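You operate a simulated robot arm through the tools that you are given. There is no shell and no other tool. Be economical: measure what you need, move in short steps, check, and stop when the job is done.

Carry out the task below with a simulated robot arm. There is one attempt and no reset: what you move stays moved.

TASK
Fetch the filter pad from the black bench and set it on the top of the grey bench. Then take the grey vial from the top of the island bench and leave it on the card there. Then take the teal basket and leave it on the purple tray. Then shut the left sink door. Then fetch the purple cartridge and set it on the cream tray. Then take the code card and put it on top of the white box. Then take the short bottle and put it on the tiled bench. Then fetch the white carton and set it on the ledge of the wall unit. Then pull the labels drawer open. Do these in the order given. Set down upright: grey vial, teal basket, purple cartridge, short bottle, white carton.
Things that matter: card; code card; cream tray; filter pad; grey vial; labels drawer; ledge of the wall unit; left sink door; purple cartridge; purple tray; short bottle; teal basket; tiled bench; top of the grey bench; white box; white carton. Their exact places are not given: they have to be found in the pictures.

The check looks at the end state, three seconds after you hand in, the way a careful person would. Anything else that was tipped, shoved, dropped, spilled or broken makes it a failure.

THE ROBOT
A 6-joint arm with a two-finger gripper on a trunk, on a base that drives. Base frame: it is fixed to the floor where the robot stands at the start and does not move with it; the origin is under the middle of the robot, x ahead of it, y to its left, z up; the surface under the hand at the start is at about z = 880. Units: mm, degrees, N and s.
With the tool pointing down near the work surface it reaches from about 160 to 620 mm from the robot's upright axis, wherever it stands. Its first joint turns from -166.0 to 166.0 degrees. Places, roughly: card [6750, -1000, 1000]; code card [6750, -2500, 1000]; cream tray (16x12x3 cm) [6300, -3300, 900]; filter pad (20x20x5 cm) [500, 0, 900]; grey vial [6750, -500, 1000]; labels drawer [1500, 3700, 600]; ledge of the wall unit [8800, -3400, 900]; left sink door [8200, 700, 400]; purple cartridge [6750, -3250, 1000]; purple tray (22x19x3 cm) [6000, -400, 900]; short bottle (5x5x10 cm) [6000, -2900, 900]; teal basket (13x11x11 cm) [6000, 200, 900]; tiled bench [4200, -2500, 900]; top of the grey bench [3300, 3700, 800]; white box (10x12x8 cm) [6000, -3200, 900]; white carton [4000, -2750, 1000]. Payload 2.45 kg.
Tool frame: the origin (TCP) lies between the finger pads and is the grasp point; the fingertips stand 26 mm ahead of it; z points along the fingers, y is the line along which they close. The gripper opens to 96 mm. The gripper's body begins 69 mm behind the TCP.
Orientation is that of the tool frame in the base frame, as a unit quaternion [w, x, y, z]. With the fingers straight down and closing along the base's y, the tool's x points along the base's -x, its y along +y and its z along -z.

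THE INTERFACE
- The arm moves only by the tool servo_tool. Its argument "moves" is a list of rows, each an object of numbers (a shift or turn left out is 0, a gripper value left out holds the last): "wx", "wy", "wz": the turn, a rotation vector about the tool's x, y, z in units of 120 degrees (1.0 is 120 degrees); "dx", "dy", "dz": the shift along the tool's x, y, z in units of 250 mm (1.0 is 250 mm); "hand": the finger opening in cm, from 0 to 9.6. In form: [{"wx": .., "wy": .., "wz": .., "dx": .., "dy": .., "dz": .., "hand": ..}, ...]. A call has 1 to 8 rows; each row is the pose to reach, as a shift and turn from the pose commanded when the call began, along the tool's axes at that moment. A call with a number of a shift or a turn outside -1 to 1 is refused whole. A row lasts 0.2 s, in which the tool goes at most 50 mm and 8.6 degrees; a call with a longer step from one row to the next is refused whole, and so is a gripper value outside its range. A pose out of reach is approached as far as the arm can. The call stops where the force on the tool passes 40 N (or 10 N more than at its start, if that is more) or the arm is blocked; 0.2 s more then pass. Each finger halts on what it meets, pressing with about 34 N; the grip force reading is that of the motor and also rises with nothing between the fingers. The clock runs only during rows and for 0.2 s after the last one: add rows that repeat a pose to give the fingers time. It gives the time, the measured TCP pose, the force on the tool (base axes), the opening and the grip force at its end, in the units of the frame above (readings bear some noise), with the torque about the TCP (base axes, N m) and any sound that the robot's microphone picked up.
- Cameras (640 x 400 px; columns grow to the right, rows downward): "scene" is now at [28.2, 131, 1142.7]; the picture's right is [-0.30, -0.96, 0.00], its down [-0.34, 0.10, -0.93] and it looks along [0.89, -0.28, -0.35] (base axes); focal length 261 px, centre (320, 200). "wrist" rides on the gripper at [82, 3, -98] in the tool frame; the picture's right is [-0.04, 1.00, 0.00], its down [-0.73, -0.03, -0.68] and it looks along [-0.68, -0.03, 0.73] (tool axes); focal length 256 px, centre (320, 200).
- get_image(camera): a new picture of that camera. The clock stands still meanwhile.
- slide_trunk(by): slides the trunk up (or, below 0, down) by that many mm; the arm and the scene camera ride with it, the base frame stays. It gives what a move gives, with no picture.
- drive_base(legs): drives the robot by 1 to 6 legs, each [ahead, turn to the left] in mm and degrees, along the robot's own axes; the way and the turn of a leg run together, so that a leg with both is an arc; at most 1500 mm and 180 degrees a leg. The arm and the cameras ride along, it lands a little off, and it stops where it bumps. It gives what a move gives.
- aim_head(pan, tilt): turns the head with the scene camera to pan (to the left, within 155 degrees either way) and tilt (down, from -29 to 69), counted from straight ahead of the robot. It gives what a move gives.
- measure_at(camera, pixels): for up to 12 pixels [column, row] of the newest picture of that camera ("zoom" is the newest enlarged one), the place [x, y, z] in the base frame of the surface seen there, good to about 2 mm. The clock stands still meanwhile.
- close_up(camera, box): a new picture of the part [left, top, right, bottom] of that camera's present view, enlarged. The clock stands still meanwhile.
- job_done(): hands the job in; it is judged then, once.

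Work in short steps. Measure before you move; look again where a grasp or a placing could have gone wrong, and mend it. You have 322 turns and 206 pictures in all, those below and enlarged ones among them. Open the gripper and draw the arm clear of the work before you hand the job in, unless the task says otherwise; then end with one line.

The tools are called after "Request:" as name(argument=value, ...) on one line, values as JSON. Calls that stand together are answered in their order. servo_tool: Moves the arm, as the interface text tells. Its arguments: {"type":"object","properties":{"moves":{"type":"array"}},"required":["moves"]} The other tools are called the same way: slide_trunk (by) slides the trunk up or down; drive_base (legs) drives the base; aim_head (pan, tilt) turns the head that bears the scene camera; get_image (camera) takes a picture; measure_at (camera, pixels) gives the place of the surface under pixels of a picture; close_up (camera, box) takes an enlarged picture of a part of a camera's view; job_done () hands the job in.

At the start:

```text
t: 0.0
tool_pos: [437.0, -105.7, 999.7]
tool_rot: [0.0, 0.0, 1.0, 0.0]
ft_force: [0.4, -0.7, 0.4]
moment: [0.0, -0.06, -0.01]
width: 96.0
grip_force: 0.0
trunk travel left (down, up): [-150.0, 0.0]
robot x, y, heading: [-3.6, 2.1, 0.1]
head pan, tilt: [-17.2, 20.8]
```

scene: 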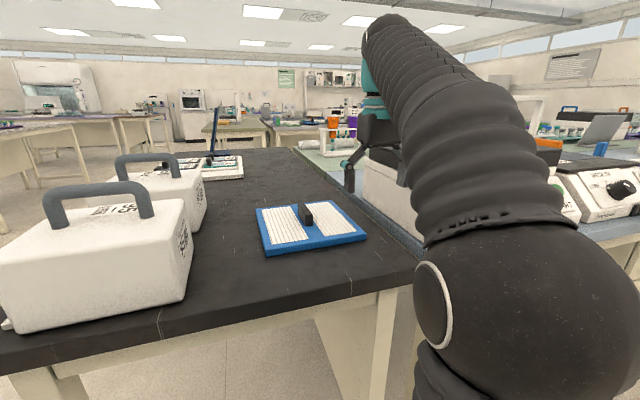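
wrist: 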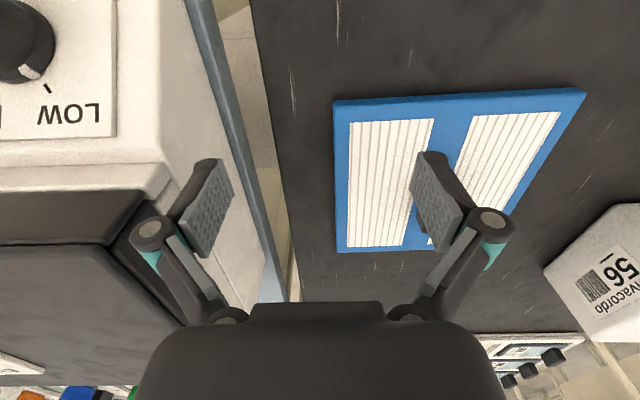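

The filter pad (blue plate with a black knob at scene ~(306,214)) is in view. I measure the knob, the pad corners and the bench.

Request:
measure_at(camera="scene", pixels=[[303, 206], [308, 210], [300, 215], [310, 220], [257, 211], [335, 202], [366, 236], [266, 252], [240, 180], [305, 225]])

Request:
close_up(camera="scene", box=[230, 170, 390, 270])

```text
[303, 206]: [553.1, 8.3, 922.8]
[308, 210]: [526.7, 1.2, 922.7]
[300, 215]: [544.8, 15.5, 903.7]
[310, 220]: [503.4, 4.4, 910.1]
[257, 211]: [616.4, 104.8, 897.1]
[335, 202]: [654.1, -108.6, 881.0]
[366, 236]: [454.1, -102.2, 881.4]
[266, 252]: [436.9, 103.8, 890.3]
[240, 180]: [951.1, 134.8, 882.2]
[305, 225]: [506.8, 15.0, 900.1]
```

```text
4.00 times, centred on (310, 220) of scene
```

zoom: 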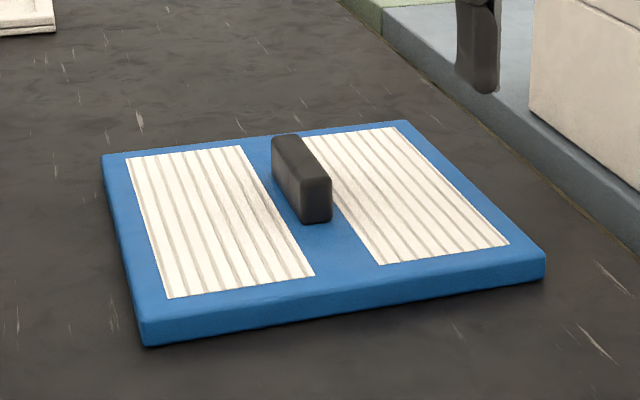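

The knob is a bar running along x. I measure its top edges in the enlarged view.

Request:
measure_at(camera="zoom", pixels=[[276, 140], [298, 138], [303, 182], [328, 182], [290, 160], [315, 180], [303, 218], [328, 216], [275, 170], [345, 235], [260, 150]])

```text
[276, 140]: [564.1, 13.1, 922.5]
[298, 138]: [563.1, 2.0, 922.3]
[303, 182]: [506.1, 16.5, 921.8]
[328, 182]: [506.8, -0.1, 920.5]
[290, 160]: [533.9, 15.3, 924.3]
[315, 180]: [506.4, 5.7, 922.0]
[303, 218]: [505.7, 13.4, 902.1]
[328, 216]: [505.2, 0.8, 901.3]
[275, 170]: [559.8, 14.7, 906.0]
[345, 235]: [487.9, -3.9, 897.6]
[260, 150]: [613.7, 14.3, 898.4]
```

Knob centre ≈ (535, 7.5), top 923, pad top 899. I move over it and come down to z≈960.

Request:
servo_tool(moves=[{"dx": -0.098, "dy": 0.113, "hand": 6}, {"dx": -0.196, "dy": 0.226}, {"dx": -0.294, "dy": 0.339}, {"dx": -0.392, "dy": 0.453}, {"dx": -0.392, "dy": 0.453, "dz": 0.15}, {"dx": -0.392, "dy": 0.453, "dz": 0.15}])

Request:
get_image(camera="wrist")

```text
t: 1.4
tool_pos: [535.6, 7.8, 961.6]
tool_rot: [0.001, 0.0, 1.0, 0.0]
ft_force: [0.7, -0.7, 0.1]
moment: [-0.01, -0.03, -0.01]
width: 59.9
grip_force: 0.0
out of reach, approached as far as the arm can: row 3, 4
trunk travel left (down, up): [-150.0, 0.0]
robot x, y, heading: [-2.0, 1.1, -0.2]
head pan, tilt: [-17.2, 20.8]
```

```text
202 pictures are left
```

wrist: 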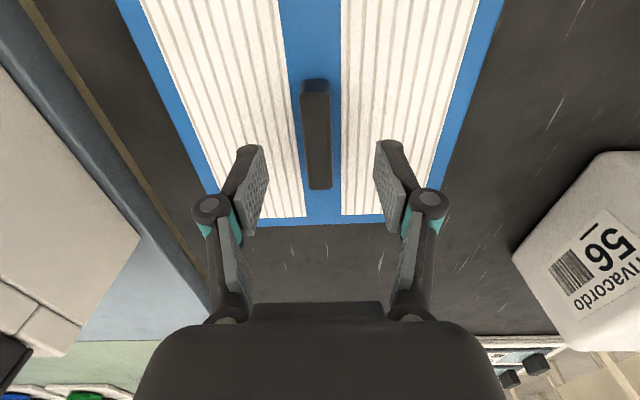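

Aligned around the knob. I go down 33 mm and close.

Request:
servo_tool(moves=[{"dz": 0.13}, {"dz": 0.13, "hand": 0}, {"dz": 0.13, "hand": 0}, {"dz": 0.13, "hand": 0}, {"dz": 0.13, "hand": 0}])

```text
t: 2.6
tool_pos: [536.0, 6.4, 928.9]
tool_rot: [0.0, -0.001, 1.0, 0.0]
ft_force: [0.2, -0.1, 2.9]
moment: [0.02, -0.36, -0.08]
width: 17.4
grip_force: 34.2
trunk travel left (down, up): [-150.0, 0.0]
robot x, y, heading: [-1.8, 1.6, 0.0]
head pan, tilt: [-17.2, 20.8]
```

Gripped (17.4 mm). I lift, then draw back.

Request:
servo_tool(moves=[{"dz": -0.1}, {"dz": -0.2}, {"dx": 0.15, "dz": -0.3}, {"dx": 0.3, "dz": -0.4}, {"dx": 0.45, "dz": -0.45}, {"dx": 0.55, "dz": -0.5}])

Request:
aim_head(pan=80, tilt=15)

Request:
get_image(camera="scene")

Request:
get_image(camera="wrist")

```text
t: 4.0
tool_pos: [404.2, 8.2, 1012.4]
tool_rot: [0.002, 0.0, 1.0, 0.0]
ft_force: [1.2, 0.0, -0.5]
moment: [-0.01, -0.05, 0.02]
width: 0.0
grip_force: 28.7
out of reach, approached as far as the arm can: row 3, 4, 5, 6
trunk travel left (down, up): [-150.0, 0.0]
robot x, y, heading: [2.2, 0.7, -0.2]
head pan, tilt: [-17.2, 20.8]
```

```text
t: 5.7
tool_pos: [403.4, 7.5, 1012.9]
tool_rot: [0.003, 0.0, 1.0, 0.0]
ft_force: [-0.4, 0.1, 0.4]
moment: [-0.01, 0.01, -0.01]
width: 0.1
grip_force: 28.5
trunk travel left (down, up): [-150.0, 0.0]
robot x, y, heading: [-2.9, -1.1, 0.0]
head pan, tilt: [80.0, 15.0]
```

```text
201 pictures are left
```

scene: 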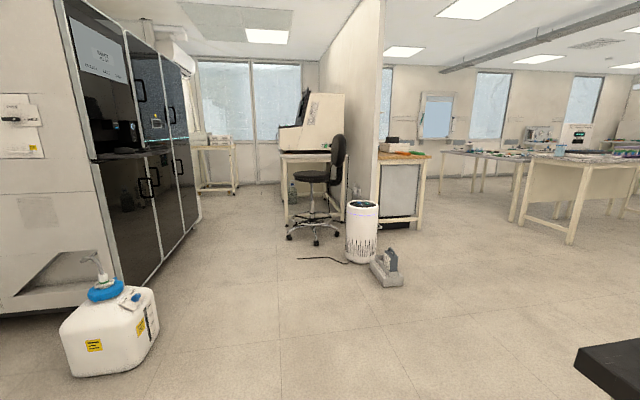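

```text
200 pictures are left
```

wrist: 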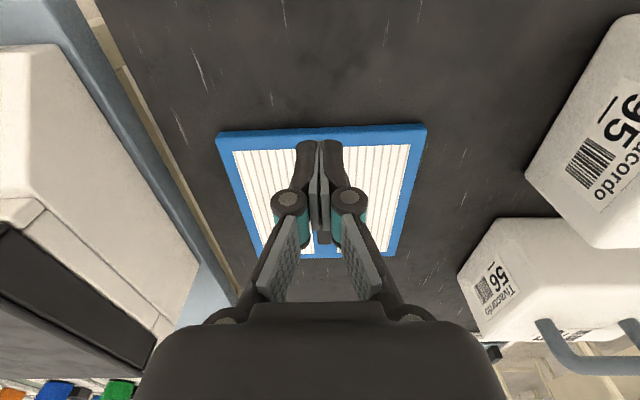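

The pad slipped out. I look where it lies now.

Request:
aim_head(pan=-10, tilt=35)

Request:
get_image(camera="scene")

Request:
measure_at(camera="wrist", pixels=[[218, 140], [425, 127], [410, 180], [230, 165], [324, 236], [400, 250], [385, 165]])

```text
t: 7.4
tool_pos: [403.1, 8.5, 1013.0]
tool_rot: [0.003, -0.001, 1.0, 0.0]
ft_force: [0.0, 0.1, 0.0]
moment: [-0.02, 0.01, 0.0]
width: 0.2
grip_force: 28.5
trunk travel left (down, up): [-150.0, 0.0]
robot x, y, heading: [0.9, 2.8, -0.0]
head pan, tilt: [-10.0, 35.0]
```

```text
199 pictures are left
```

scene: 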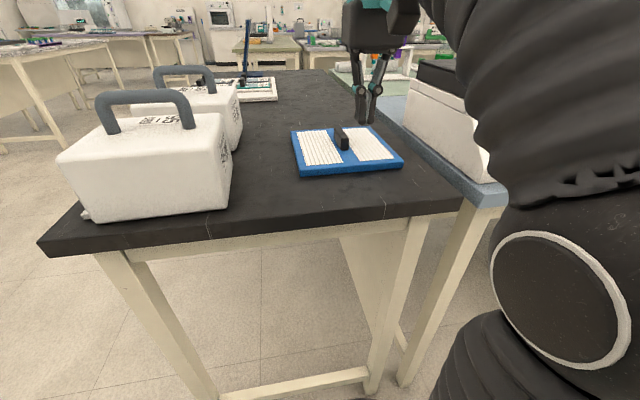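

```text
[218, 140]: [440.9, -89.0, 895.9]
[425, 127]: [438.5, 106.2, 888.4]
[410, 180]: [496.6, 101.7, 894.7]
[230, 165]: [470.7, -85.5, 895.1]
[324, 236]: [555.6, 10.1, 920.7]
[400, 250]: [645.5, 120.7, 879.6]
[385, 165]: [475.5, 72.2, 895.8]
```

The pad is back near its old place and level. I measure the knob again in a close-up.

Request:
close_up(camera="scene", box=[280, 100, 440, 200])

Request:
measure_at(camera="zoom", pixels=[[220, 112], [240, 110], [243, 150], [275, 150], [250, 140], [242, 196], [272, 192], [50, 125], [350, 105], [490, 235], [95, 295]])

```text
4.00 times, centred on (360, 150) of scene
```

zoom: 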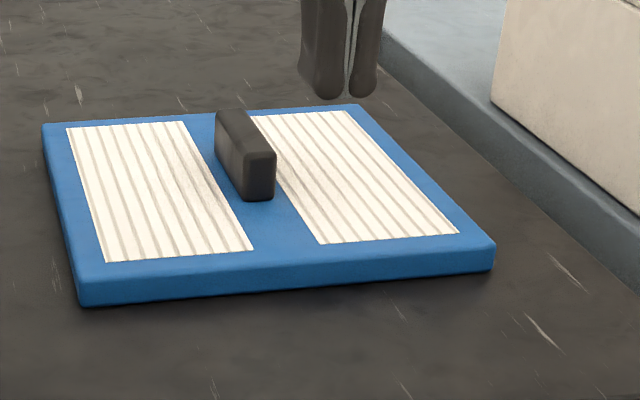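

```text
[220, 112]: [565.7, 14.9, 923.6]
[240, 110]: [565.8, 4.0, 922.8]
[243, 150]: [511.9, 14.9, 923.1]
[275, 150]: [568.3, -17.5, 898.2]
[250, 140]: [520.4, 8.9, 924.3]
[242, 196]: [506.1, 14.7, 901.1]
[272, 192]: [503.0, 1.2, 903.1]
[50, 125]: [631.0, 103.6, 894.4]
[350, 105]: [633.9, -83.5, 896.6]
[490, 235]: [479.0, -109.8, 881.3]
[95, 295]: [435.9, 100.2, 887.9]
```

Pad unmoved. I go back a bit deeper (z≈925) and will lift slowly.

Request:
servo_tool(moves=[{"dx": -0.13, "dz": 0.1, "hand": 5}, {"dx": -0.26, "dz": 0.18}, {"dx": -0.4, "dz": 0.21}, {"dx": -0.532, "dz": 0.21}, {"dx": -0.532, "dz": 0.21}])

```text
t: 8.6
tool_pos: [535.4, 8.3, 959.5]
tool_rot: [-0.001, 0.0, 1.0, 0.001]
ft_force: [0.1, 0.1, -0.9]
moment: [-0.01, 0.01, -0.02]
width: 50.3
grip_force: 0.0
trunk travel left (down, up): [-150.0, 0.0]
robot x, y, heading: [-1.3, 0.2, -0.2]
head pan, tilt: [-10.0, 35.0]
```

Down to 926 and close.

Request:
servo_tool(moves=[{"dz": 0.1}, {"dz": 0.134}, {"dz": 0.134, "hand": 0}, {"dz": 0.134, "hand": 0}, {"dz": 0.134, "hand": 0}, {"dz": 0.134, "hand": 0}])

Request:
servo_tool(moves=[{"dz": -0.01}, {"dz": -0.02}, {"dz": -0.03}, {"dz": -0.04}, {"dz": -0.04}])

Request:
get_image(camera="scene")

```text
t: 10.0
tool_pos: [535.6, 9.5, 925.5]
tool_rot: [0.0, 0.0, 1.0, 0.0]
ft_force: [0.0, 1.4, 0.4]
moment: [0.0, -0.16, 0.14]
width: 17.3
grip_force: 33.7
trunk travel left (down, up): [-150.0, 0.0]
robot x, y, heading: [-0.6, -0.6, 0.1]
head pan, tilt: [-10.0, 35.0]
```

```text
t: 11.2
tool_pos: [535.5, 7.0, 936.1]
tool_rot: [0.0, -0.001, 1.0, 0.0]
ft_force: [0.1, -0.5, -0.9]
moment: [0.04, 0.02, 0.0]
width: 17.4
grip_force: 33.8
trunk travel left (down, up): [-150.0, 0.0]
robot x, y, heading: [3.3, 0.1, -0.1]
head pan, tilt: [-10.0, 35.0]
```

```text
197 pictures are left
```

scene: 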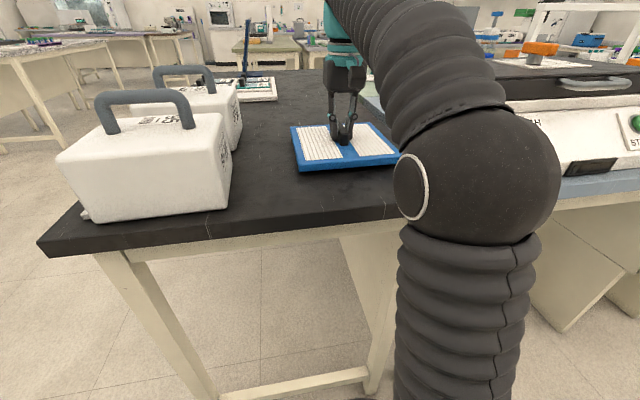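

I check whether the pad has risen with the tool.

Request:
measure_at(camera="scene", pixels=[[310, 150], [330, 152], [375, 150], [297, 130], [303, 168], [390, 152]])

Request:
close_up(camera="scene", box=[280, 100, 440, 200])

```text
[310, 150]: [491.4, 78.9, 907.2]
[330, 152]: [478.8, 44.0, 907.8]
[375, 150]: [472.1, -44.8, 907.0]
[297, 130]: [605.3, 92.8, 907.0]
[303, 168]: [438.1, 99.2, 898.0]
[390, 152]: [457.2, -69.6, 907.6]
```

```text
4.00 times, centred on (360, 150) of scene
```

zoom: 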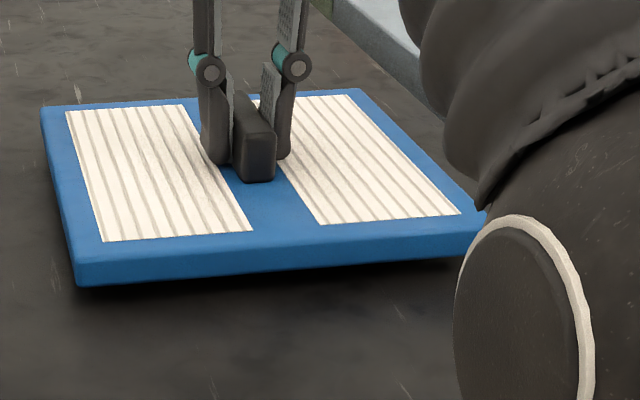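

It is lifted 10 mm and level. I keep lifting gently.

Request:
servo_tool(moves=[{"dz": -0.03}, {"dz": -0.07}, {"dz": -0.11}, {"dx": 0.03, "dz": -0.14}, {"dx": 0.07, "dz": -0.17}, {"dx": 0.11, "dz": -0.19}, {"dx": 0.14, "dz": -0.2}, {"dx": 0.16, "dz": -0.2}])

Request:
get_image(camera="scene")

```text
t: 13.0
tool_pos: [496.0, 7.2, 985.6]
tool_rot: [0.001, 0.001, 1.0, 0.001]
ft_force: [0.1, -0.2, -0.1]
moment: [-0.03, -0.02, 0.04]
width: 17.3
grip_force: 34.3
trunk travel left (down, up): [-150.0, 0.0]
robot x, y, heading: [-0.3, 0.5, 0.1]
head pan, tilt: [-10.0, 35.0]
```

```text
195 pictures are left
```

scene: 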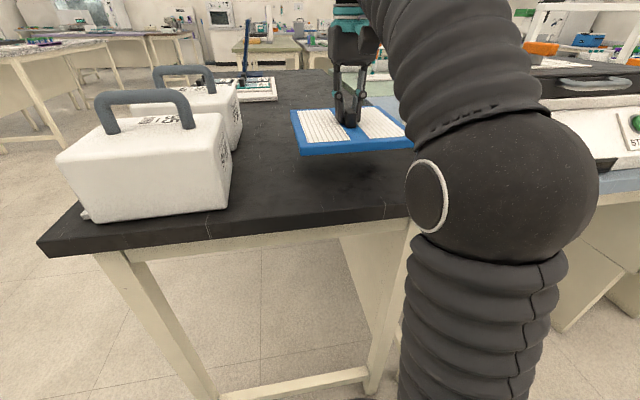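

Held. I bring it up and in a little more.

Request:
servo_tool(moves=[{"dx": 0.04, "dz": -0.02}, {"dx": 0.08, "dz": -0.05}, {"dx": 0.12, "dz": -0.08}, {"dx": 0.17, "dz": -0.11}, {"dx": 0.22, "dz": -0.14}, {"dx": 0.27, "dz": -0.17}, {"dx": 0.32, "dz": -0.19}, {"dx": 0.35, "dz": -0.2}])

Request:
aim_head(pan=50, tilt=15)

Request:
get_image(camera="scene")

```text
t: 14.8
tool_pos: [407.1, 7.0, 1011.7]
tool_rot: [0.002, 0.0, 1.0, 0.0]
ft_force: [0.5, -0.2, -2.3]
moment: [0.0, 0.05, 0.01]
width: 17.5
grip_force: 34.1
out of reach, approached as far as the arm can: row 4, 5, 6, 7, 8
trunk travel left (down, up): [-150.0, 0.0]
robot x, y, heading: [1.1, 0.2, 0.0]
head pan, tilt: [-10.0, 35.0]
```

```text
t: 16.1
tool_pos: [406.9, 8.5, 1010.8]
tool_rot: [0.002, 0.0, 1.0, 0.0]
ft_force: [0.5, 0.3, -0.8]
moment: [0.01, -0.01, -0.02]
width: 17.3
grip_force: 34.2
trunk travel left (down, up): [-150.0, 0.0]
robot x, y, heading: [3.5, -1.1, 0.1]
head pan, tilt: [50.0, 15.0]
```

```text
194 pictures are left
```

scene: 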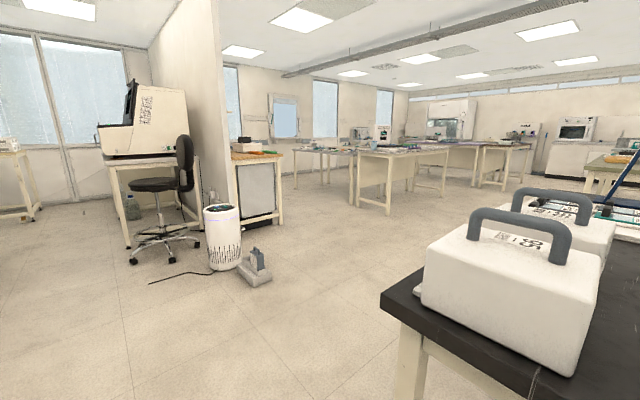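

The pad is held. I measure features to map the way to the grey bench (around (3300,3700)).

Request:
measure_at(camera="scene", pixels=[[215, 100], [255, 157], [280, 152], [262, 190], [280, 225], [220, 260], [258, 280], [320, 152], [400, 155], [388, 212], [408, 360], [350, 204]])

Request:
close_up(camera="scene", box=[190, 110, 510, 310])

```text
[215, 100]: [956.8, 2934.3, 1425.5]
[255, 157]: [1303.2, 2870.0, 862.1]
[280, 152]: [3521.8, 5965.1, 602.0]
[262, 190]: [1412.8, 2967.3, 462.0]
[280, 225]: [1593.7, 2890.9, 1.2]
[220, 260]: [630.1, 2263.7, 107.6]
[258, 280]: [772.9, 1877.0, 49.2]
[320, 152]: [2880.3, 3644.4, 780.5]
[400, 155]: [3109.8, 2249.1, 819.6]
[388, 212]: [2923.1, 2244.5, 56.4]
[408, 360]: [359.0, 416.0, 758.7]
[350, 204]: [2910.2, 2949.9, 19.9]
```

```text
2.00 times, centred on (350, 210) of scene
```

zoom: 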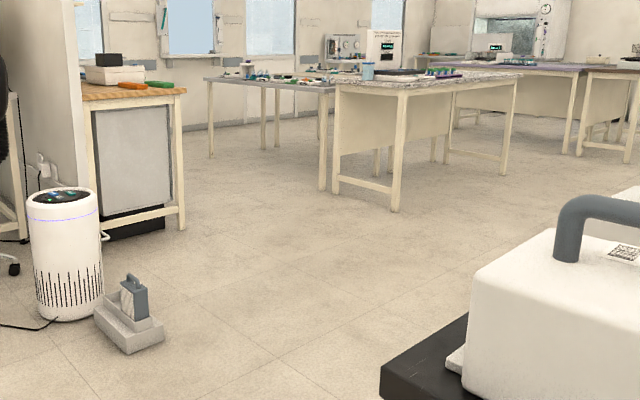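

Route planned: back off, turn left and go diagonally to the west end of the grey bench. First I check behind the robot.

Request:
aim_head(pan=150, tilt=25)

Request:
get_image(camera="scene")

Request:
measure_at(camera="scene", pixels=[[100, 390], [200, 390], [300, 390], [500, 390], [600, 300], [50, 300], [250, 300], [400, 300]])

```text
t: 17.8
tool_pos: [406.9, 8.0, 1010.9]
tool_rot: [0.002, -0.001, 1.0, 0.0]
ft_force: [-0.3, 0.1, -1.4]
moment: [0.03, -0.01, 0.01]
width: 17.5
grip_force: 33.6
trunk travel left (down, up): [-150.0, 0.0]
robot x, y, heading: [1.6, -1.8, -0.1]
head pan, tilt: [150.0, 25.0]
```

```text
192 pictures are left
```

scene: 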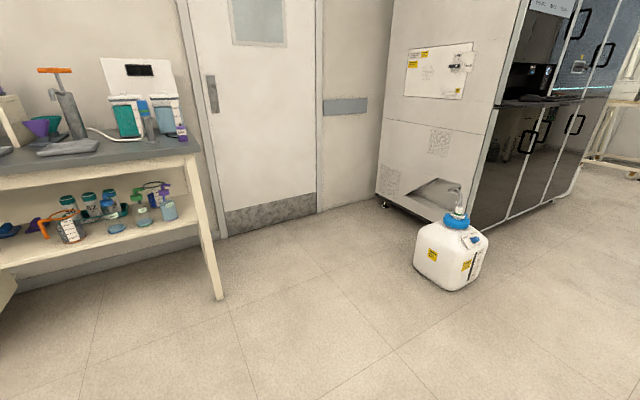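

```text
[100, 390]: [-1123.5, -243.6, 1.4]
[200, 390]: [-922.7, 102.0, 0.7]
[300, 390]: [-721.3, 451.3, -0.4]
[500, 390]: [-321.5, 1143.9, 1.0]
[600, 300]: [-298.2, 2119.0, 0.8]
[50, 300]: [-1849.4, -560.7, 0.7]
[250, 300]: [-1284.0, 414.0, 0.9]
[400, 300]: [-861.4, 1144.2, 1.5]
```

Clear behind. I back 400 mm and turn 60° left, checking the grip.

Request:
drive_base(legs=[[-400, 0], [0, 60]])

Request:
aim_head(pan=0, tilt=20)

Request:
get_image(camera="scene")

```text
t: 23.0
tool_pos: [-205.7, 356.5, 1011.8]
tool_rot: [0.002, -0.502, 0.865, 0.001]
ft_force: [-0.4, -0.5, -1.9]
moment: [-0.03, 0.01, -0.01]
width: 17.5
grip_force: 34.3
trunk travel left (down, up): [-150.0, 0.0]
robot x, y, heading: [-397.9, -0.8, 60.0]
head pan, tilt: [150.0, 25.0]
```

```text
t: 25.3
tool_pos: [-203.1, 356.5, 1011.1]
tool_rot: [0.001, -0.501, 0.865, 0.001]
ft_force: [0.1, -0.2, -0.8]
moment: [-0.02, 0.01, -0.02]
width: 17.4
grip_force: 33.3
trunk travel left (down, up): [-150.0, 0.0]
robot x, y, heading: [-396.0, 1.9, 60.4]
head pan, tilt: [0.0, 20.0]
```

```text
191 pictures are left
```

scene: 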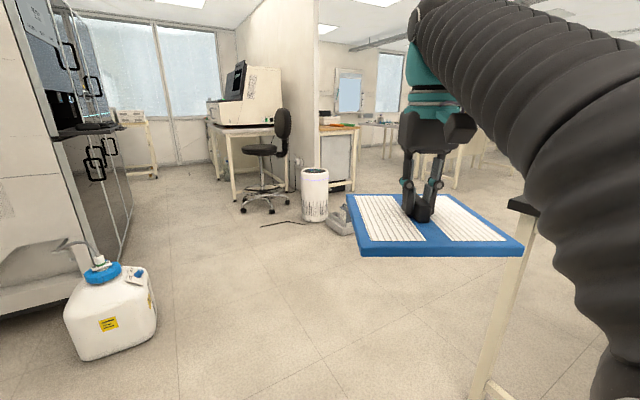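

Grip is stable and the way is clear. I drive past the corner and on to about (1640, 1610).

Request:
drive_base(legs=[[1270, 0], [0, -40], [1500, 0]])

Request:
aim_head(pan=50, tilt=20)

Request:
get_image(camera="scene")

```text
t: 40.6
tool_pos: [2015.1, 1766.5, 1012.1]
tool_rot: [0.001, -0.178, 0.984, 0.001]
ft_force: [0.6, -1.2, -1.2]
moment: [0.0, 0.03, 0.05]
width: 17.5
grip_force: 34.3
trunk travel left (down, up): [-150.0, 0.0]
robot x, y, heading: [1636.6, 1618.8, 20.6]
head pan, tilt: [0.0, 20.0]
```

```text
t: 41.8
tool_pos: [2015.7, 1766.6, 1012.7]
tool_rot: [0.001, -0.177, 0.984, 0.001]
ft_force: [-0.7, 0.1, -1.4]
moment: [0.01, 0.0, -0.01]
width: 17.6
grip_force: 33.4
trunk travel left (down, up): [-150.0, 0.0]
robot x, y, heading: [1640.6, 1616.9, 20.6]
head pan, tilt: [50.0, 20.0]
```

```text
190 pictures are left
```

scene: 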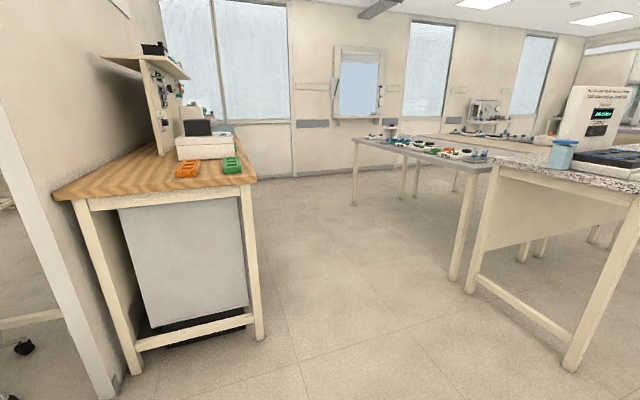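

I measure the grey bench edge and its items.

Request:
measure_at(camera="scene", pixels=[[356, 140], [420, 152], [470, 162], [354, 204], [453, 279], [262, 338], [470, 290], [240, 180], [180, 150]])

Request:
close_up(camera="scene", box=[340, 90, 580, 240])

```text
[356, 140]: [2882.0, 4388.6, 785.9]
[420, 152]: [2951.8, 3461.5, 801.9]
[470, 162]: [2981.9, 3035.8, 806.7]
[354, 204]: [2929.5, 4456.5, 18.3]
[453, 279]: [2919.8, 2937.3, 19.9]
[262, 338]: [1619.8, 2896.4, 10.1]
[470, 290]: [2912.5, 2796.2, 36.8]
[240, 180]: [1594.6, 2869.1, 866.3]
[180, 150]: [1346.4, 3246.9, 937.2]
```

```text
2.67 times, centred on (460, 165) of scene
```

zoom: 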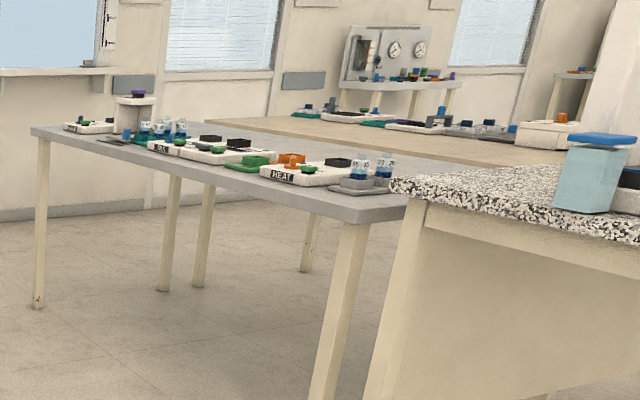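

The grey bench runs y≈2940–4460 from x≈2880 and carries items. I drive closer to find a free patch.

Request:
drive_base(legs=[[0, 52], [1500, 0], [400, 0]])

Request:
aim_head(pan=-60, tilt=25)

Request:
get_image(camera="scene")

```text
t: 53.6
tool_pos: [2354.5, 3815.1, 1011.8]
tool_rot: [0.001, -0.585, 0.811, 0.001]
ft_force: [-0.8, -0.5, -1.5]
moment: [0.0, 0.02, -0.02]
width: 17.3
grip_force: 33.8
trunk travel left (down, up): [-150.0, 0.0]
robot x, y, heading: [2230.9, 3428.6, 71.8]
head pan, tilt: [50.0, 20.0]
```

```text
t: 55.5
tool_pos: [2353.1, 3815.1, 1012.7]
tool_rot: [0.001, -0.584, 0.812, 0.002]
ft_force: [-0.2, -0.3, -2.3]
moment: [0.0, -0.01, 0.04]
width: 17.4
grip_force: 33.9
trunk travel left (down, up): [-150.0, 0.0]
robot x, y, heading: [2229.5, 3425.6, 71.4]
head pan, tilt: [-60.0, 25.0]
```

```text
188 pictures are left
```

scene: 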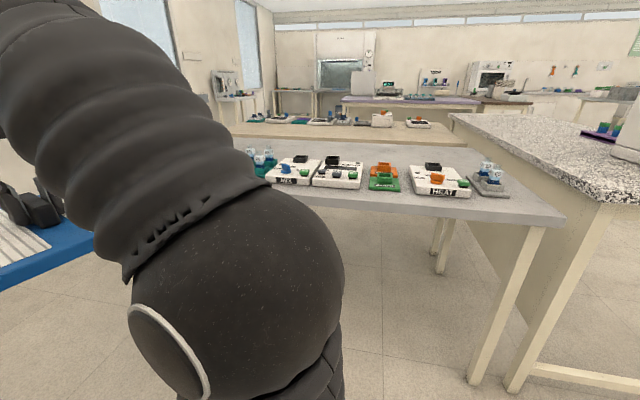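

The arm blocks part of the view. I turn to face the bench and look.

Request:
drive_base(legs=[[0, -71.5]])

Request:
aim_head(pan=0, tilt=22)

Request:
get_image(camera="scene")

```text
t: 59.0
tool_pos: [2640.9, 3436.0, 1011.7]
tool_rot: [0.002, -0.004, 1.0, 0.0]
ft_force: [0.2, 0.1, -2.2]
moment: [-0.02, 0.01, -0.01]
width: 17.6
grip_force: 34.1
trunk travel left (down, up): [-150.0, 0.0]
robot x, y, heading: [2229.4, 3429.0, 0.4]
head pan, tilt: [-60.0, 25.0]
```

```text
t: 60.3
tool_pos: [2639.7, 3436.4, 1011.8]
tool_rot: [0.002, -0.003, 1.0, 0.0]
ft_force: [-0.5, 0.2, -1.8]
moment: [0.01, 0.02, 0.01]
width: 17.2
grip_force: 34.1
trunk travel left (down, up): [-150.0, 0.0]
robot x, y, heading: [2234.9, 3431.1, 0.1]
head pan, tilt: [0.0, 22.0]
```

```text
187 pictures are left
```

scene: 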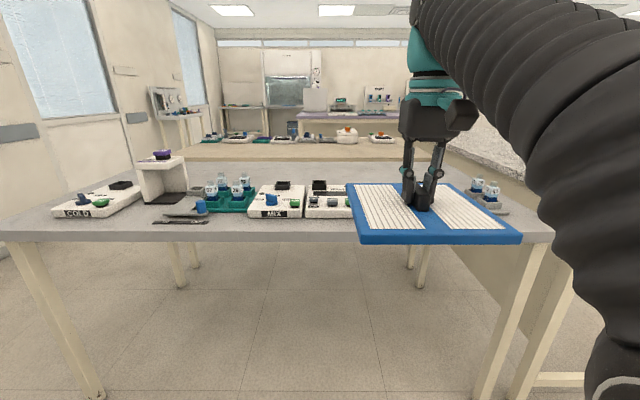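

I measure the front strip, the items' extents and the bench's back edge.

Request:
measure_at(camera="scene", pixels=[[300, 230], [280, 219], [285, 183], [320, 178], [240, 176], [300, 164], [240, 164], [160, 222], [60, 216], [325, 205], [20, 222], [205, 216]])

Request:
close_up(camera="scene", box=[20, 130, 360, 250])

```text
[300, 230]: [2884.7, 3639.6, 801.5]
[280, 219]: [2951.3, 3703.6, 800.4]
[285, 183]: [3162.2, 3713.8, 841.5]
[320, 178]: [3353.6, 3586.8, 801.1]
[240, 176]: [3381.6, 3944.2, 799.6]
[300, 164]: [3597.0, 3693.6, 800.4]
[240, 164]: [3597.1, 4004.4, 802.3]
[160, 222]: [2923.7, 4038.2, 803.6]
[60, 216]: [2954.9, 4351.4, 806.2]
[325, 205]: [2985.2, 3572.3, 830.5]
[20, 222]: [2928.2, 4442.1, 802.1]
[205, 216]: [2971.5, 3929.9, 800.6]
```

```text
1.88 times, centred on (190, 190) of scene
```

zoom: 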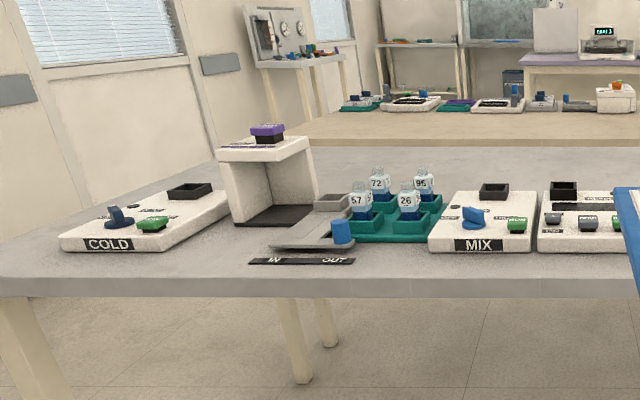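

The space behind the instruments (x≈3250–3600) is free but too far from this side. I check the north end of the bench for room to stand.

Request:
aim_head(pan=45, tilt=22)

Request:
get_image(camera="scene")

Request:
measure_at(camera="scene", pixels=[[320, 300], [200, 250], [320, 230], [420, 210], [450, 195], [490, 180], [520, 200], [100, 260], [400, 190], [480, 205], [600, 172]])

```text
t: 61.4
tool_pos: [2639.8, 3437.2, 1011.3]
tool_rot: [0.002, -0.002, 1.0, 0.0]
ft_force: [0.6, 0.5, -1.6]
moment: [0.0, 0.02, 0.03]
width: 17.4
grip_force: 33.6
trunk travel left (down, up): [-150.0, 0.0]
robot x, y, heading: [2231.3, 3428.2, 0.0]
head pan, tilt: [45.0, 22.0]
```

```text
185 pictures are left
```

scene: 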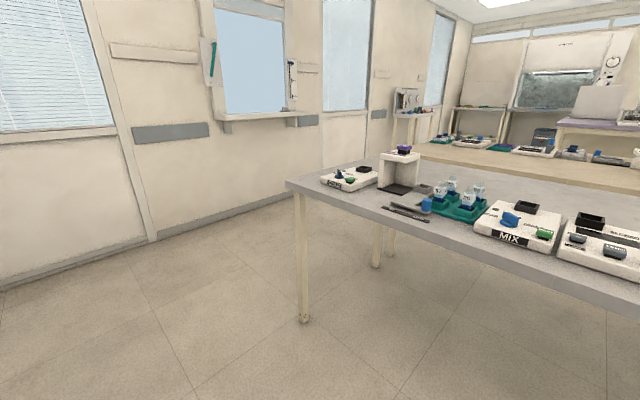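

```text
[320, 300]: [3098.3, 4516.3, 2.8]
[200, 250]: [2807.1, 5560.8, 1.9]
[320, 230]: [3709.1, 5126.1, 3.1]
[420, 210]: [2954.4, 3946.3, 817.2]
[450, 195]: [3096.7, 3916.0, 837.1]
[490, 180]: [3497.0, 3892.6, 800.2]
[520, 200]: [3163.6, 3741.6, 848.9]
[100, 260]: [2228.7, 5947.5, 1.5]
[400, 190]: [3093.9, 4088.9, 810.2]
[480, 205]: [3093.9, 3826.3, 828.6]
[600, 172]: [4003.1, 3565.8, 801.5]
```

There's ample floor north of the bench. I drive around to stand at about (3420, 4900) facing -y.

Request:
drive_base(legs=[[0, 90], [1460, 0], [0, -90], [1190, 0]])

Request:
aim_head(pan=-60, tilt=30)

Request:
get_image(camera="scene")

```text
t: 82.0
tool_pos: [3814.8, 4886.8, 1010.8]
tool_rot: [0.003, 0.003, 1.0, 0.001]
ft_force: [0.4, 0.5, -2.2]
moment: [0.03, -0.01, 0.01]
width: 17.6
grip_force: 34.4
trunk travel left (down, up): [-150.0, 0.0]
robot x, y, heading: [3408.0, 4883.7, -0.5]
head pan, tilt: [45.0, 22.0]
```

```text
t: 83.8
tool_pos: [3814.2, 4887.5, 1011.8]
tool_rot: [0.001, 0.003, 1.0, 0.0]
ft_force: [-0.3, -0.3, -0.3]
moment: [0.03, 0.01, 0.01]
width: 17.2
grip_force: 34.1
trunk travel left (down, up): [-150.0, 0.0]
robot x, y, heading: [3409.9, 4883.6, -0.4]
head pan, tilt: [-60.0, 30.0]
```

```text
184 pictures are left
```

scene: 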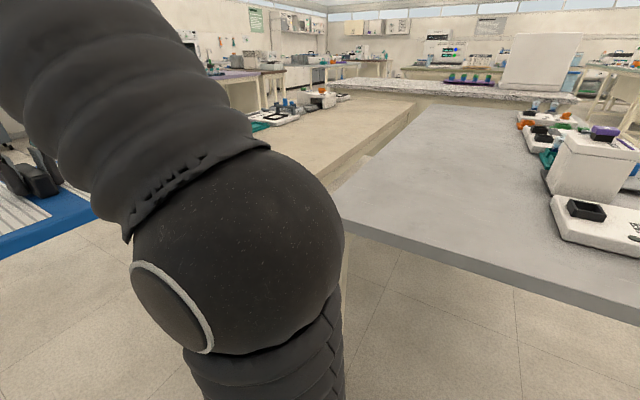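

A wide free area. I measure it.

Request:
measure_at(camera="scene", pixels=[[350, 213], [500, 265], [450, 200], [410, 150], [560, 230], [545, 180], [600, 255]])

Request:
drive_base(legs=[[0, -90]])

Request:
aim_head(pan=10, tilt=35)

Request:
get_image(camera="scene")

```text
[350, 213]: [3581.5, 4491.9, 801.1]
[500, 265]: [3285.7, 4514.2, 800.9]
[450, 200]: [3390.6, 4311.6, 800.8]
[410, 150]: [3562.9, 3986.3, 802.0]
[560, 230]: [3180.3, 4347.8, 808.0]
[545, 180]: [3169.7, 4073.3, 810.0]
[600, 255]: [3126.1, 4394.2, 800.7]
```

```text
t: 88.0
tool_pos: [3416.5, 4475.8, 1011.0]
tool_rot: [0.001, 0.706, 0.709, -0.002]
ft_force: [-0.1, 0.2, -0.9]
moment: [0.02, -0.01, 0.01]
width: 17.4
grip_force: 33.8
trunk travel left (down, up): [-150.0, 0.0]
robot x, y, heading: [3408.4, 4883.8, -89.9]
head pan, tilt: [-60.0, 30.0]
```

```text
t: 89.4
tool_pos: [3417.1, 4475.9, 1011.6]
tool_rot: [0.002, 0.706, 0.708, -0.001]
ft_force: [0.5, -0.9, 0.1]
moment: [0.0, -0.01, 0.03]
width: 17.3
grip_force: 34.5
trunk travel left (down, up): [-150.0, 0.0]
robot x, y, heading: [3407.3, 4884.8, -89.6]
head pan, tilt: [10.0, 35.0]
```

```text
183 pictures are left
```

scene: 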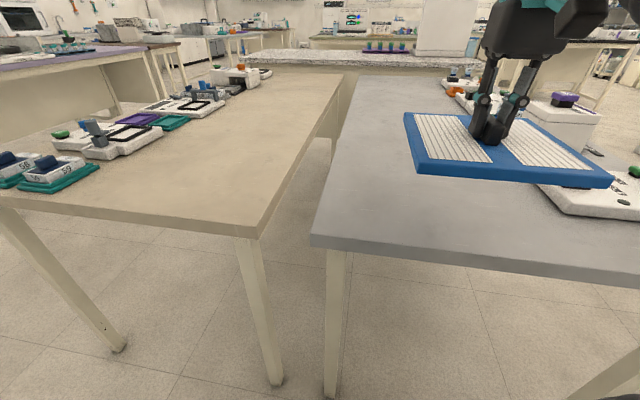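

Target pad centre (3440, 4372). I ease out and partway down.

Request:
servo_tool(moves=[{"dz": 0.05}, {"dx": -0.04, "dy": 0.02, "dz": 0.11}, {"dx": -0.09, "dy": 0.04, "dz": 0.18}, {"dx": -0.15, "dy": 0.06, "dz": 0.25}, {"dx": -0.22, "dy": 0.08, "dz": 0.32}, {"dx": -0.29, "dy": 0.092, "dz": 0.38}, {"dx": -0.36, "dy": 0.092, "dz": 0.44}, {"dx": -0.416, "dy": 0.092, "dz": 0.5}])

Request:
get_image(camera="scene")

```text
t: 91.2
tool_pos: [3440.0, 4372.7, 887.0]
tool_rot: [0.001, 0.705, 0.709, -0.002]
ft_force: [0.9, 0.4, -1.8]
moment: [-0.02, 0.03, 0.0]
width: 17.8
grip_force: 33.7
trunk travel left (down, up): [-150.0, 0.0]
robot x, y, heading: [3408.7, 4880.3, -89.7]
head pan, tilt: [10.0, 35.0]
```

```text
182 pictures are left
```

scene: 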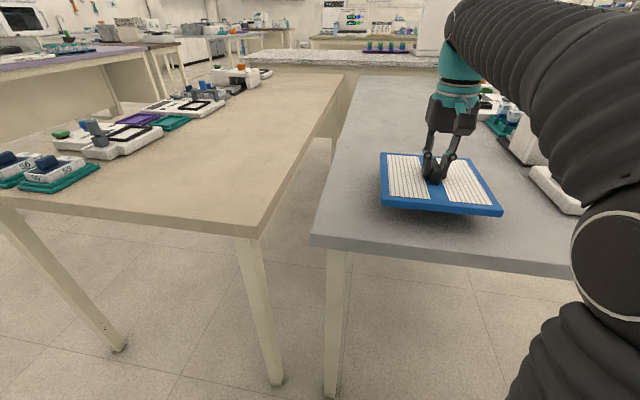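

Clear of everything. Lower the last 39 mm slowly, and release.

Request:
servo_tool(moves=[{"dz": 0.05}, {"dz": 0.1}, {"dz": 0.13}, {"dz": 0.15}, {"dz": 0.158}])

Request:
get_image(camera="scene")

Request:
measure_at(camera="scene", pixels=[[395, 195], [480, 200], [400, 165], [470, 165]])

```text
t: 92.4
tool_pos: [3439.7, 4370.6, 847.4]
tool_rot: [0.002, 0.706, 0.708, -0.001]
ft_force: [-0.7, -0.6, -1.9]
moment: [0.01, -0.01, 0.03]
width: 17.4
grip_force: 33.8
trunk travel left (down, up): [-150.0, 0.0]
robot x, y, heading: [3407.5, 4886.7, -89.7]
head pan, tilt: [10.0, 35.0]
```

```text
181 pictures are left
```

scene: 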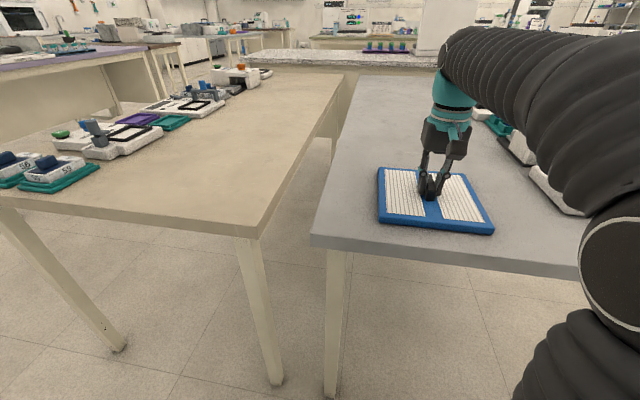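

```text
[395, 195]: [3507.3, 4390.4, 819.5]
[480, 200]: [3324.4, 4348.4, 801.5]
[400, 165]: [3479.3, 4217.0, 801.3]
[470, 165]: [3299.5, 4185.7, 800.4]
```

The pad is within ~2 mm of the surface. Two more mm, then open.

Request:
servo_tool(moves=[{"dz": 0.006}, {"dz": 0.01}, {"dz": 0.01}])

Request:
servo_tool(moves=[{"hand": 4}, {"hand": 4}, {"dz": -0.08, "hand": 4}, {"dz": -0.2, "hand": 4}, {"dz": -0.3, "hand": 4}])

Request:
get_image(camera="scene")

```text
t: 93.2
tool_pos: [3440.5, 4370.0, 846.7]
tool_rot: [0.002, 0.706, 0.708, -0.001]
ft_force: [0.5, 0.3, 10.3]
moment: [0.73, 0.01, -0.02]
width: 17.4
grip_force: 34.1
trunk travel left (down, up): [-150.0, 0.0]
robot x, y, heading: [3407.4, 4882.7, -89.9]
head pan, tilt: [10.0, 35.0]
```

```text
t: 94.4
tool_pos: [3440.4, 4370.4, 919.2]
tool_rot: [0.001, 0.707, 0.708, -0.002]
ft_force: [0.7, 0.5, 0.3]
moment: [0.04, -0.02, -0.02]
width: 40.3
grip_force: 0.0
trunk travel left (down, up): [-150.0, 0.0]
robot x, y, heading: [3410.5, 4882.5, -89.8]
head pan, tilt: [10.0, 35.0]
```

```text
180 pictures are left
```

scene: 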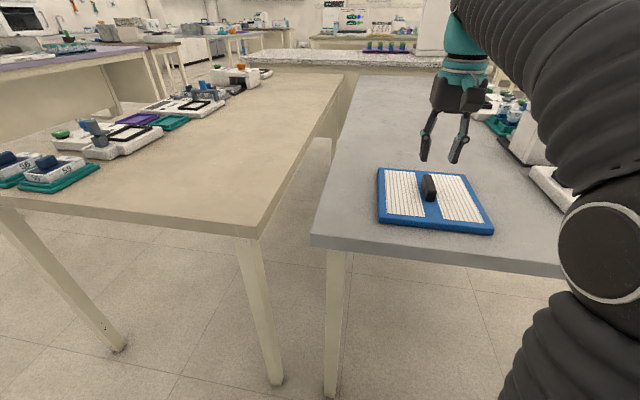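

Pad placed. I draw the arm back and look east for the route to the island bench.

Request:
servo_tool(moves=[{"dx": 0.15, "dz": -0.1}, {"dx": 0.3, "dz": -0.2}, {"dx": 0.45, "dz": -0.3}, {"dx": 0.6, "dz": -0.35}, {"dx": 0.6, "dz": -0.35}])

Request:
aim_head(pan=70, tilt=10)

Request:
get_image(camera="scene")

```text
t: 95.6
tool_pos: [3441.3, 4522.1, 1005.8]
tool_rot: [0.001, 0.706, 0.709, -0.001]
ft_force: [0.7, -0.4, -0.5]
moment: [-0.01, 0.0, -0.03]
width: 40.2
grip_force: 0.1
trunk travel left (down, up): [-150.0, 0.0]
robot x, y, heading: [3407.9, 4884.6, -89.7]
head pan, tilt: [10.0, 35.0]
```

```text
t: 96.9
tool_pos: [3439.4, 4521.4, 1006.1]
tool_rot: [0.002, 0.706, 0.709, -0.001]
ft_force: [-0.7, 0.8, 0.0]
moment: [0.0, -0.02, 0.03]
width: 40.3
grip_force: 0.0
trunk travel left (down, up): [-150.0, 0.0]
robot x, y, heading: [3405.8, 4880.3, -89.6]
head pan, tilt: [70.0, 10.0]
```

```text
179 pictures are left
```

scene: 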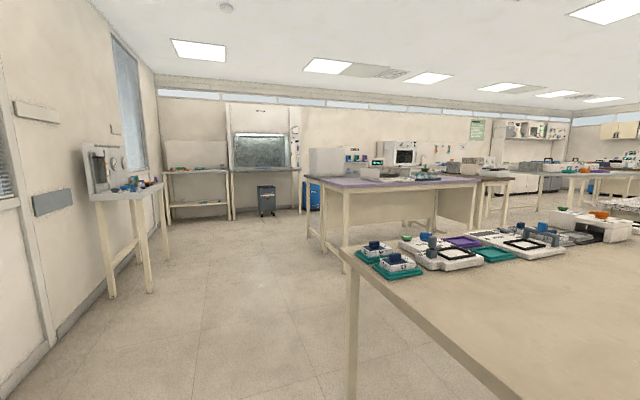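

I measure the bench corners and floor along this aisle.

Request:
measure_at(camera="scene", pixels=[[352, 262], [322, 248], [345, 195], [305, 212], [482, 205], [552, 175], [150, 290], [108, 297], [380, 255], [490, 178], [437, 190], [620, 175]])

Request:
close_up(camera="scene", box=[290, 110, 640, 290])

```text
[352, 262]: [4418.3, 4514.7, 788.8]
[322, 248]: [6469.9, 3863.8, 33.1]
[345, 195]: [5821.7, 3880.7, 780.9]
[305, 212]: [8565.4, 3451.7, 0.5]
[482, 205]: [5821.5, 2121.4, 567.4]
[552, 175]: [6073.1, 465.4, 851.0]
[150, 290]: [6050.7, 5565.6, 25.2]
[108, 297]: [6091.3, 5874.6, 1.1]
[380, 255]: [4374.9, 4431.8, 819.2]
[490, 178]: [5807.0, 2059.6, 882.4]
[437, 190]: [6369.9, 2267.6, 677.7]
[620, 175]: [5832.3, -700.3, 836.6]
```

```text
1.83 times, centred on (465, 200) of scene
```

zoom: 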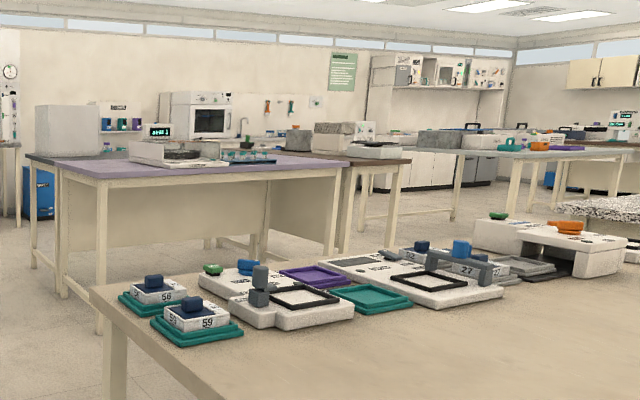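

The aisle between x≈4420 and 5820 looks good. I drive east to x≈5120, turn south, and look.

Request:
drive_base(legs=[[0, 89.7], [1500, 0], [210, 0], [0, -90], [800, 0]])

Request:
aim_head(pan=15, tilt=8)

Request:
get_image(camera="scene")

```text
t: 117.0
tool_pos: [5166.8, 3722.9, 1006.9]
tool_rot: [0.001, 0.699, 0.716, -0.001]
ft_force: [0.0, -0.1, 0.1]
moment: [0.04, -0.02, 0.0]
width: 40.1
grip_force: 0.0
trunk travel left (down, up): [-150.0, 0.0]
robot x, y, heading: [5130.3, 4082.5, -88.7]
head pan, tilt: [70.0, 10.0]
```

```text
t: 118.3
tool_pos: [5166.7, 3724.3, 1006.1]
tool_rot: [0.001, 0.699, 0.715, -0.001]
ft_force: [-0.1, -0.3, -0.6]
moment: [-0.03, 0.03, 0.03]
width: 39.9
grip_force: 0.1
trunk travel left (down, up): [-150.0, 0.0]
robot x, y, heading: [5126.7, 4081.6, -88.6]
head pan, tilt: [15.0, 8.0]
```

```text
177 pictures are left
```

scene: 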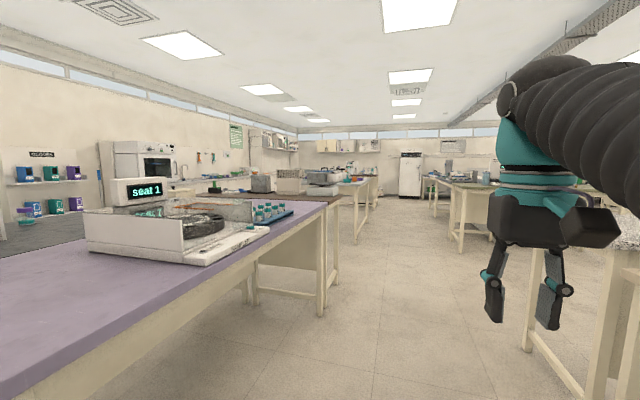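

Request:
measure_at(camera="scene", pixels=[[460, 250], [525, 350], [357, 240], [370, 205], [332, 280], [450, 245], [400, 190], [380, 300], [430, 280], [610, 400], [340, 190]])

Request:
close_up(camera="scene", box=[240, 120, 500, 280])

```text
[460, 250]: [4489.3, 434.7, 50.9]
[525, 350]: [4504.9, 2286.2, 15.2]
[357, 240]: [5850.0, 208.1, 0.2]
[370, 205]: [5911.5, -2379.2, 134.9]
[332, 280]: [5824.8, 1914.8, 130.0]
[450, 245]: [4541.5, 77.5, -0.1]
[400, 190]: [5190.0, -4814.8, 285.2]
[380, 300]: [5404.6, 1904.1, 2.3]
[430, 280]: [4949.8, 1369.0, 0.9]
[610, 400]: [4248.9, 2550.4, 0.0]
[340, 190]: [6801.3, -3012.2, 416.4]
```

```text
2.46 times, centred on (370, 200) of scene
```

zoom: 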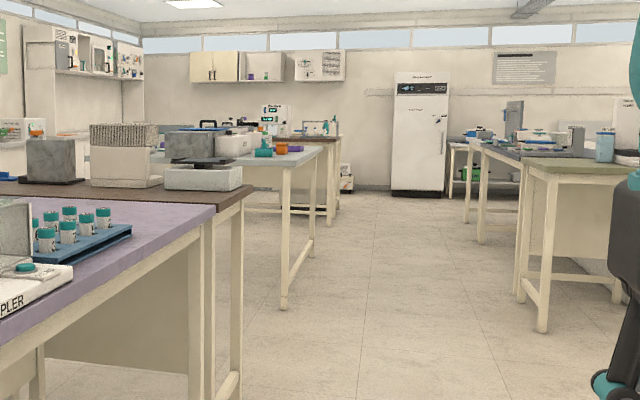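

The aisle is clear. I drive south to y≈-200 and turn to face the island bench.

Request:
drive_base(legs=[[1500, 0], [1500, 0], [1280, 0], [0, 88.6]])

Request:
aim_head(pan=0, tilt=15)

Request:
get_image(camera="scene")

```text
t: 142.6
tool_pos: [5582.3, -161.3, 1006.1]
tool_rot: [0.002, -0.005, 1.0, 0.0]
ft_force: [0.5, -0.2, 0.4]
moment: [-0.01, -0.04, -0.02]
width: 40.0
grip_force: 0.1
trunk travel left (down, up): [-150.0, 0.0]
robot x, y, heading: [5223.4, -197.4, 0.7]
head pan, tilt: [15.0, 8.0]
```

```text
t: 143.3
tool_pos: [5583.0, -161.6, 1006.0]
tool_rot: [0.003, -0.006, 1.0, 0.0]
ft_force: [-1.4, 0.6, 0.3]
moment: [0.0, 0.0, 0.03]
width: 40.2
grip_force: 0.1
trunk travel left (down, up): [-150.0, 0.0]
robot x, y, heading: [5221.3, -194.5, 0.5]
head pan, tilt: [0.0, 15.0]
```

```text
175 pictures are left
```

scene: 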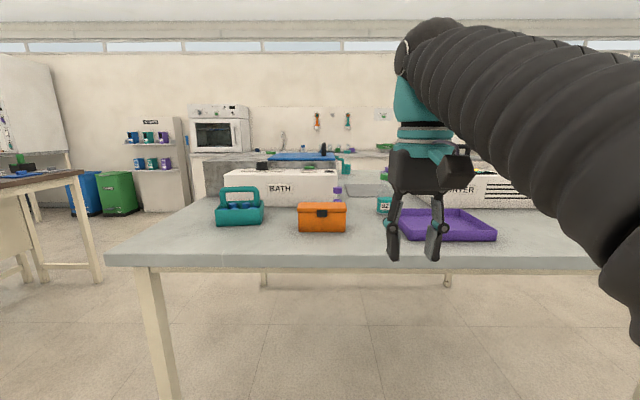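

The bench shows teal basket (240,207), orange box, purple tray (445,225). I zoom in and measure.

Request:
close_up(camera="scene", box=[180, 130, 560, 260])

Request:
measure_at(camera="scene", pixels=[[240, 190], [240, 222], [320, 220], [445, 235], [470, 212], [337, 193], [385, 207], [370, 185], [280, 170], [480, 180], [300, 256], [130, 255]])

```text
1.68 times, centred on (370, 195) of scene
```

zoom: 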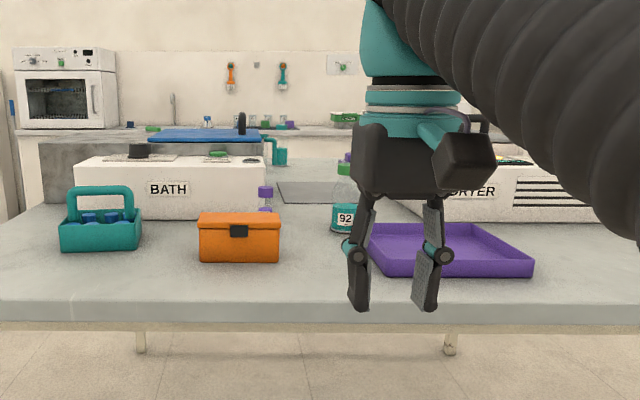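

```text
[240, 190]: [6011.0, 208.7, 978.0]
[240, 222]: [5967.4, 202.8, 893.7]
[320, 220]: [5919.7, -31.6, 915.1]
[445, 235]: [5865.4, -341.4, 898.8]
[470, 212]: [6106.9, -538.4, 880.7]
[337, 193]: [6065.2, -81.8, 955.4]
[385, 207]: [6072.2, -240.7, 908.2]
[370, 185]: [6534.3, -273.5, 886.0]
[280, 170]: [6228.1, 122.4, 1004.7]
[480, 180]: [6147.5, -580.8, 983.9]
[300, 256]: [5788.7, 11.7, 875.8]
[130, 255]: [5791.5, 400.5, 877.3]
```

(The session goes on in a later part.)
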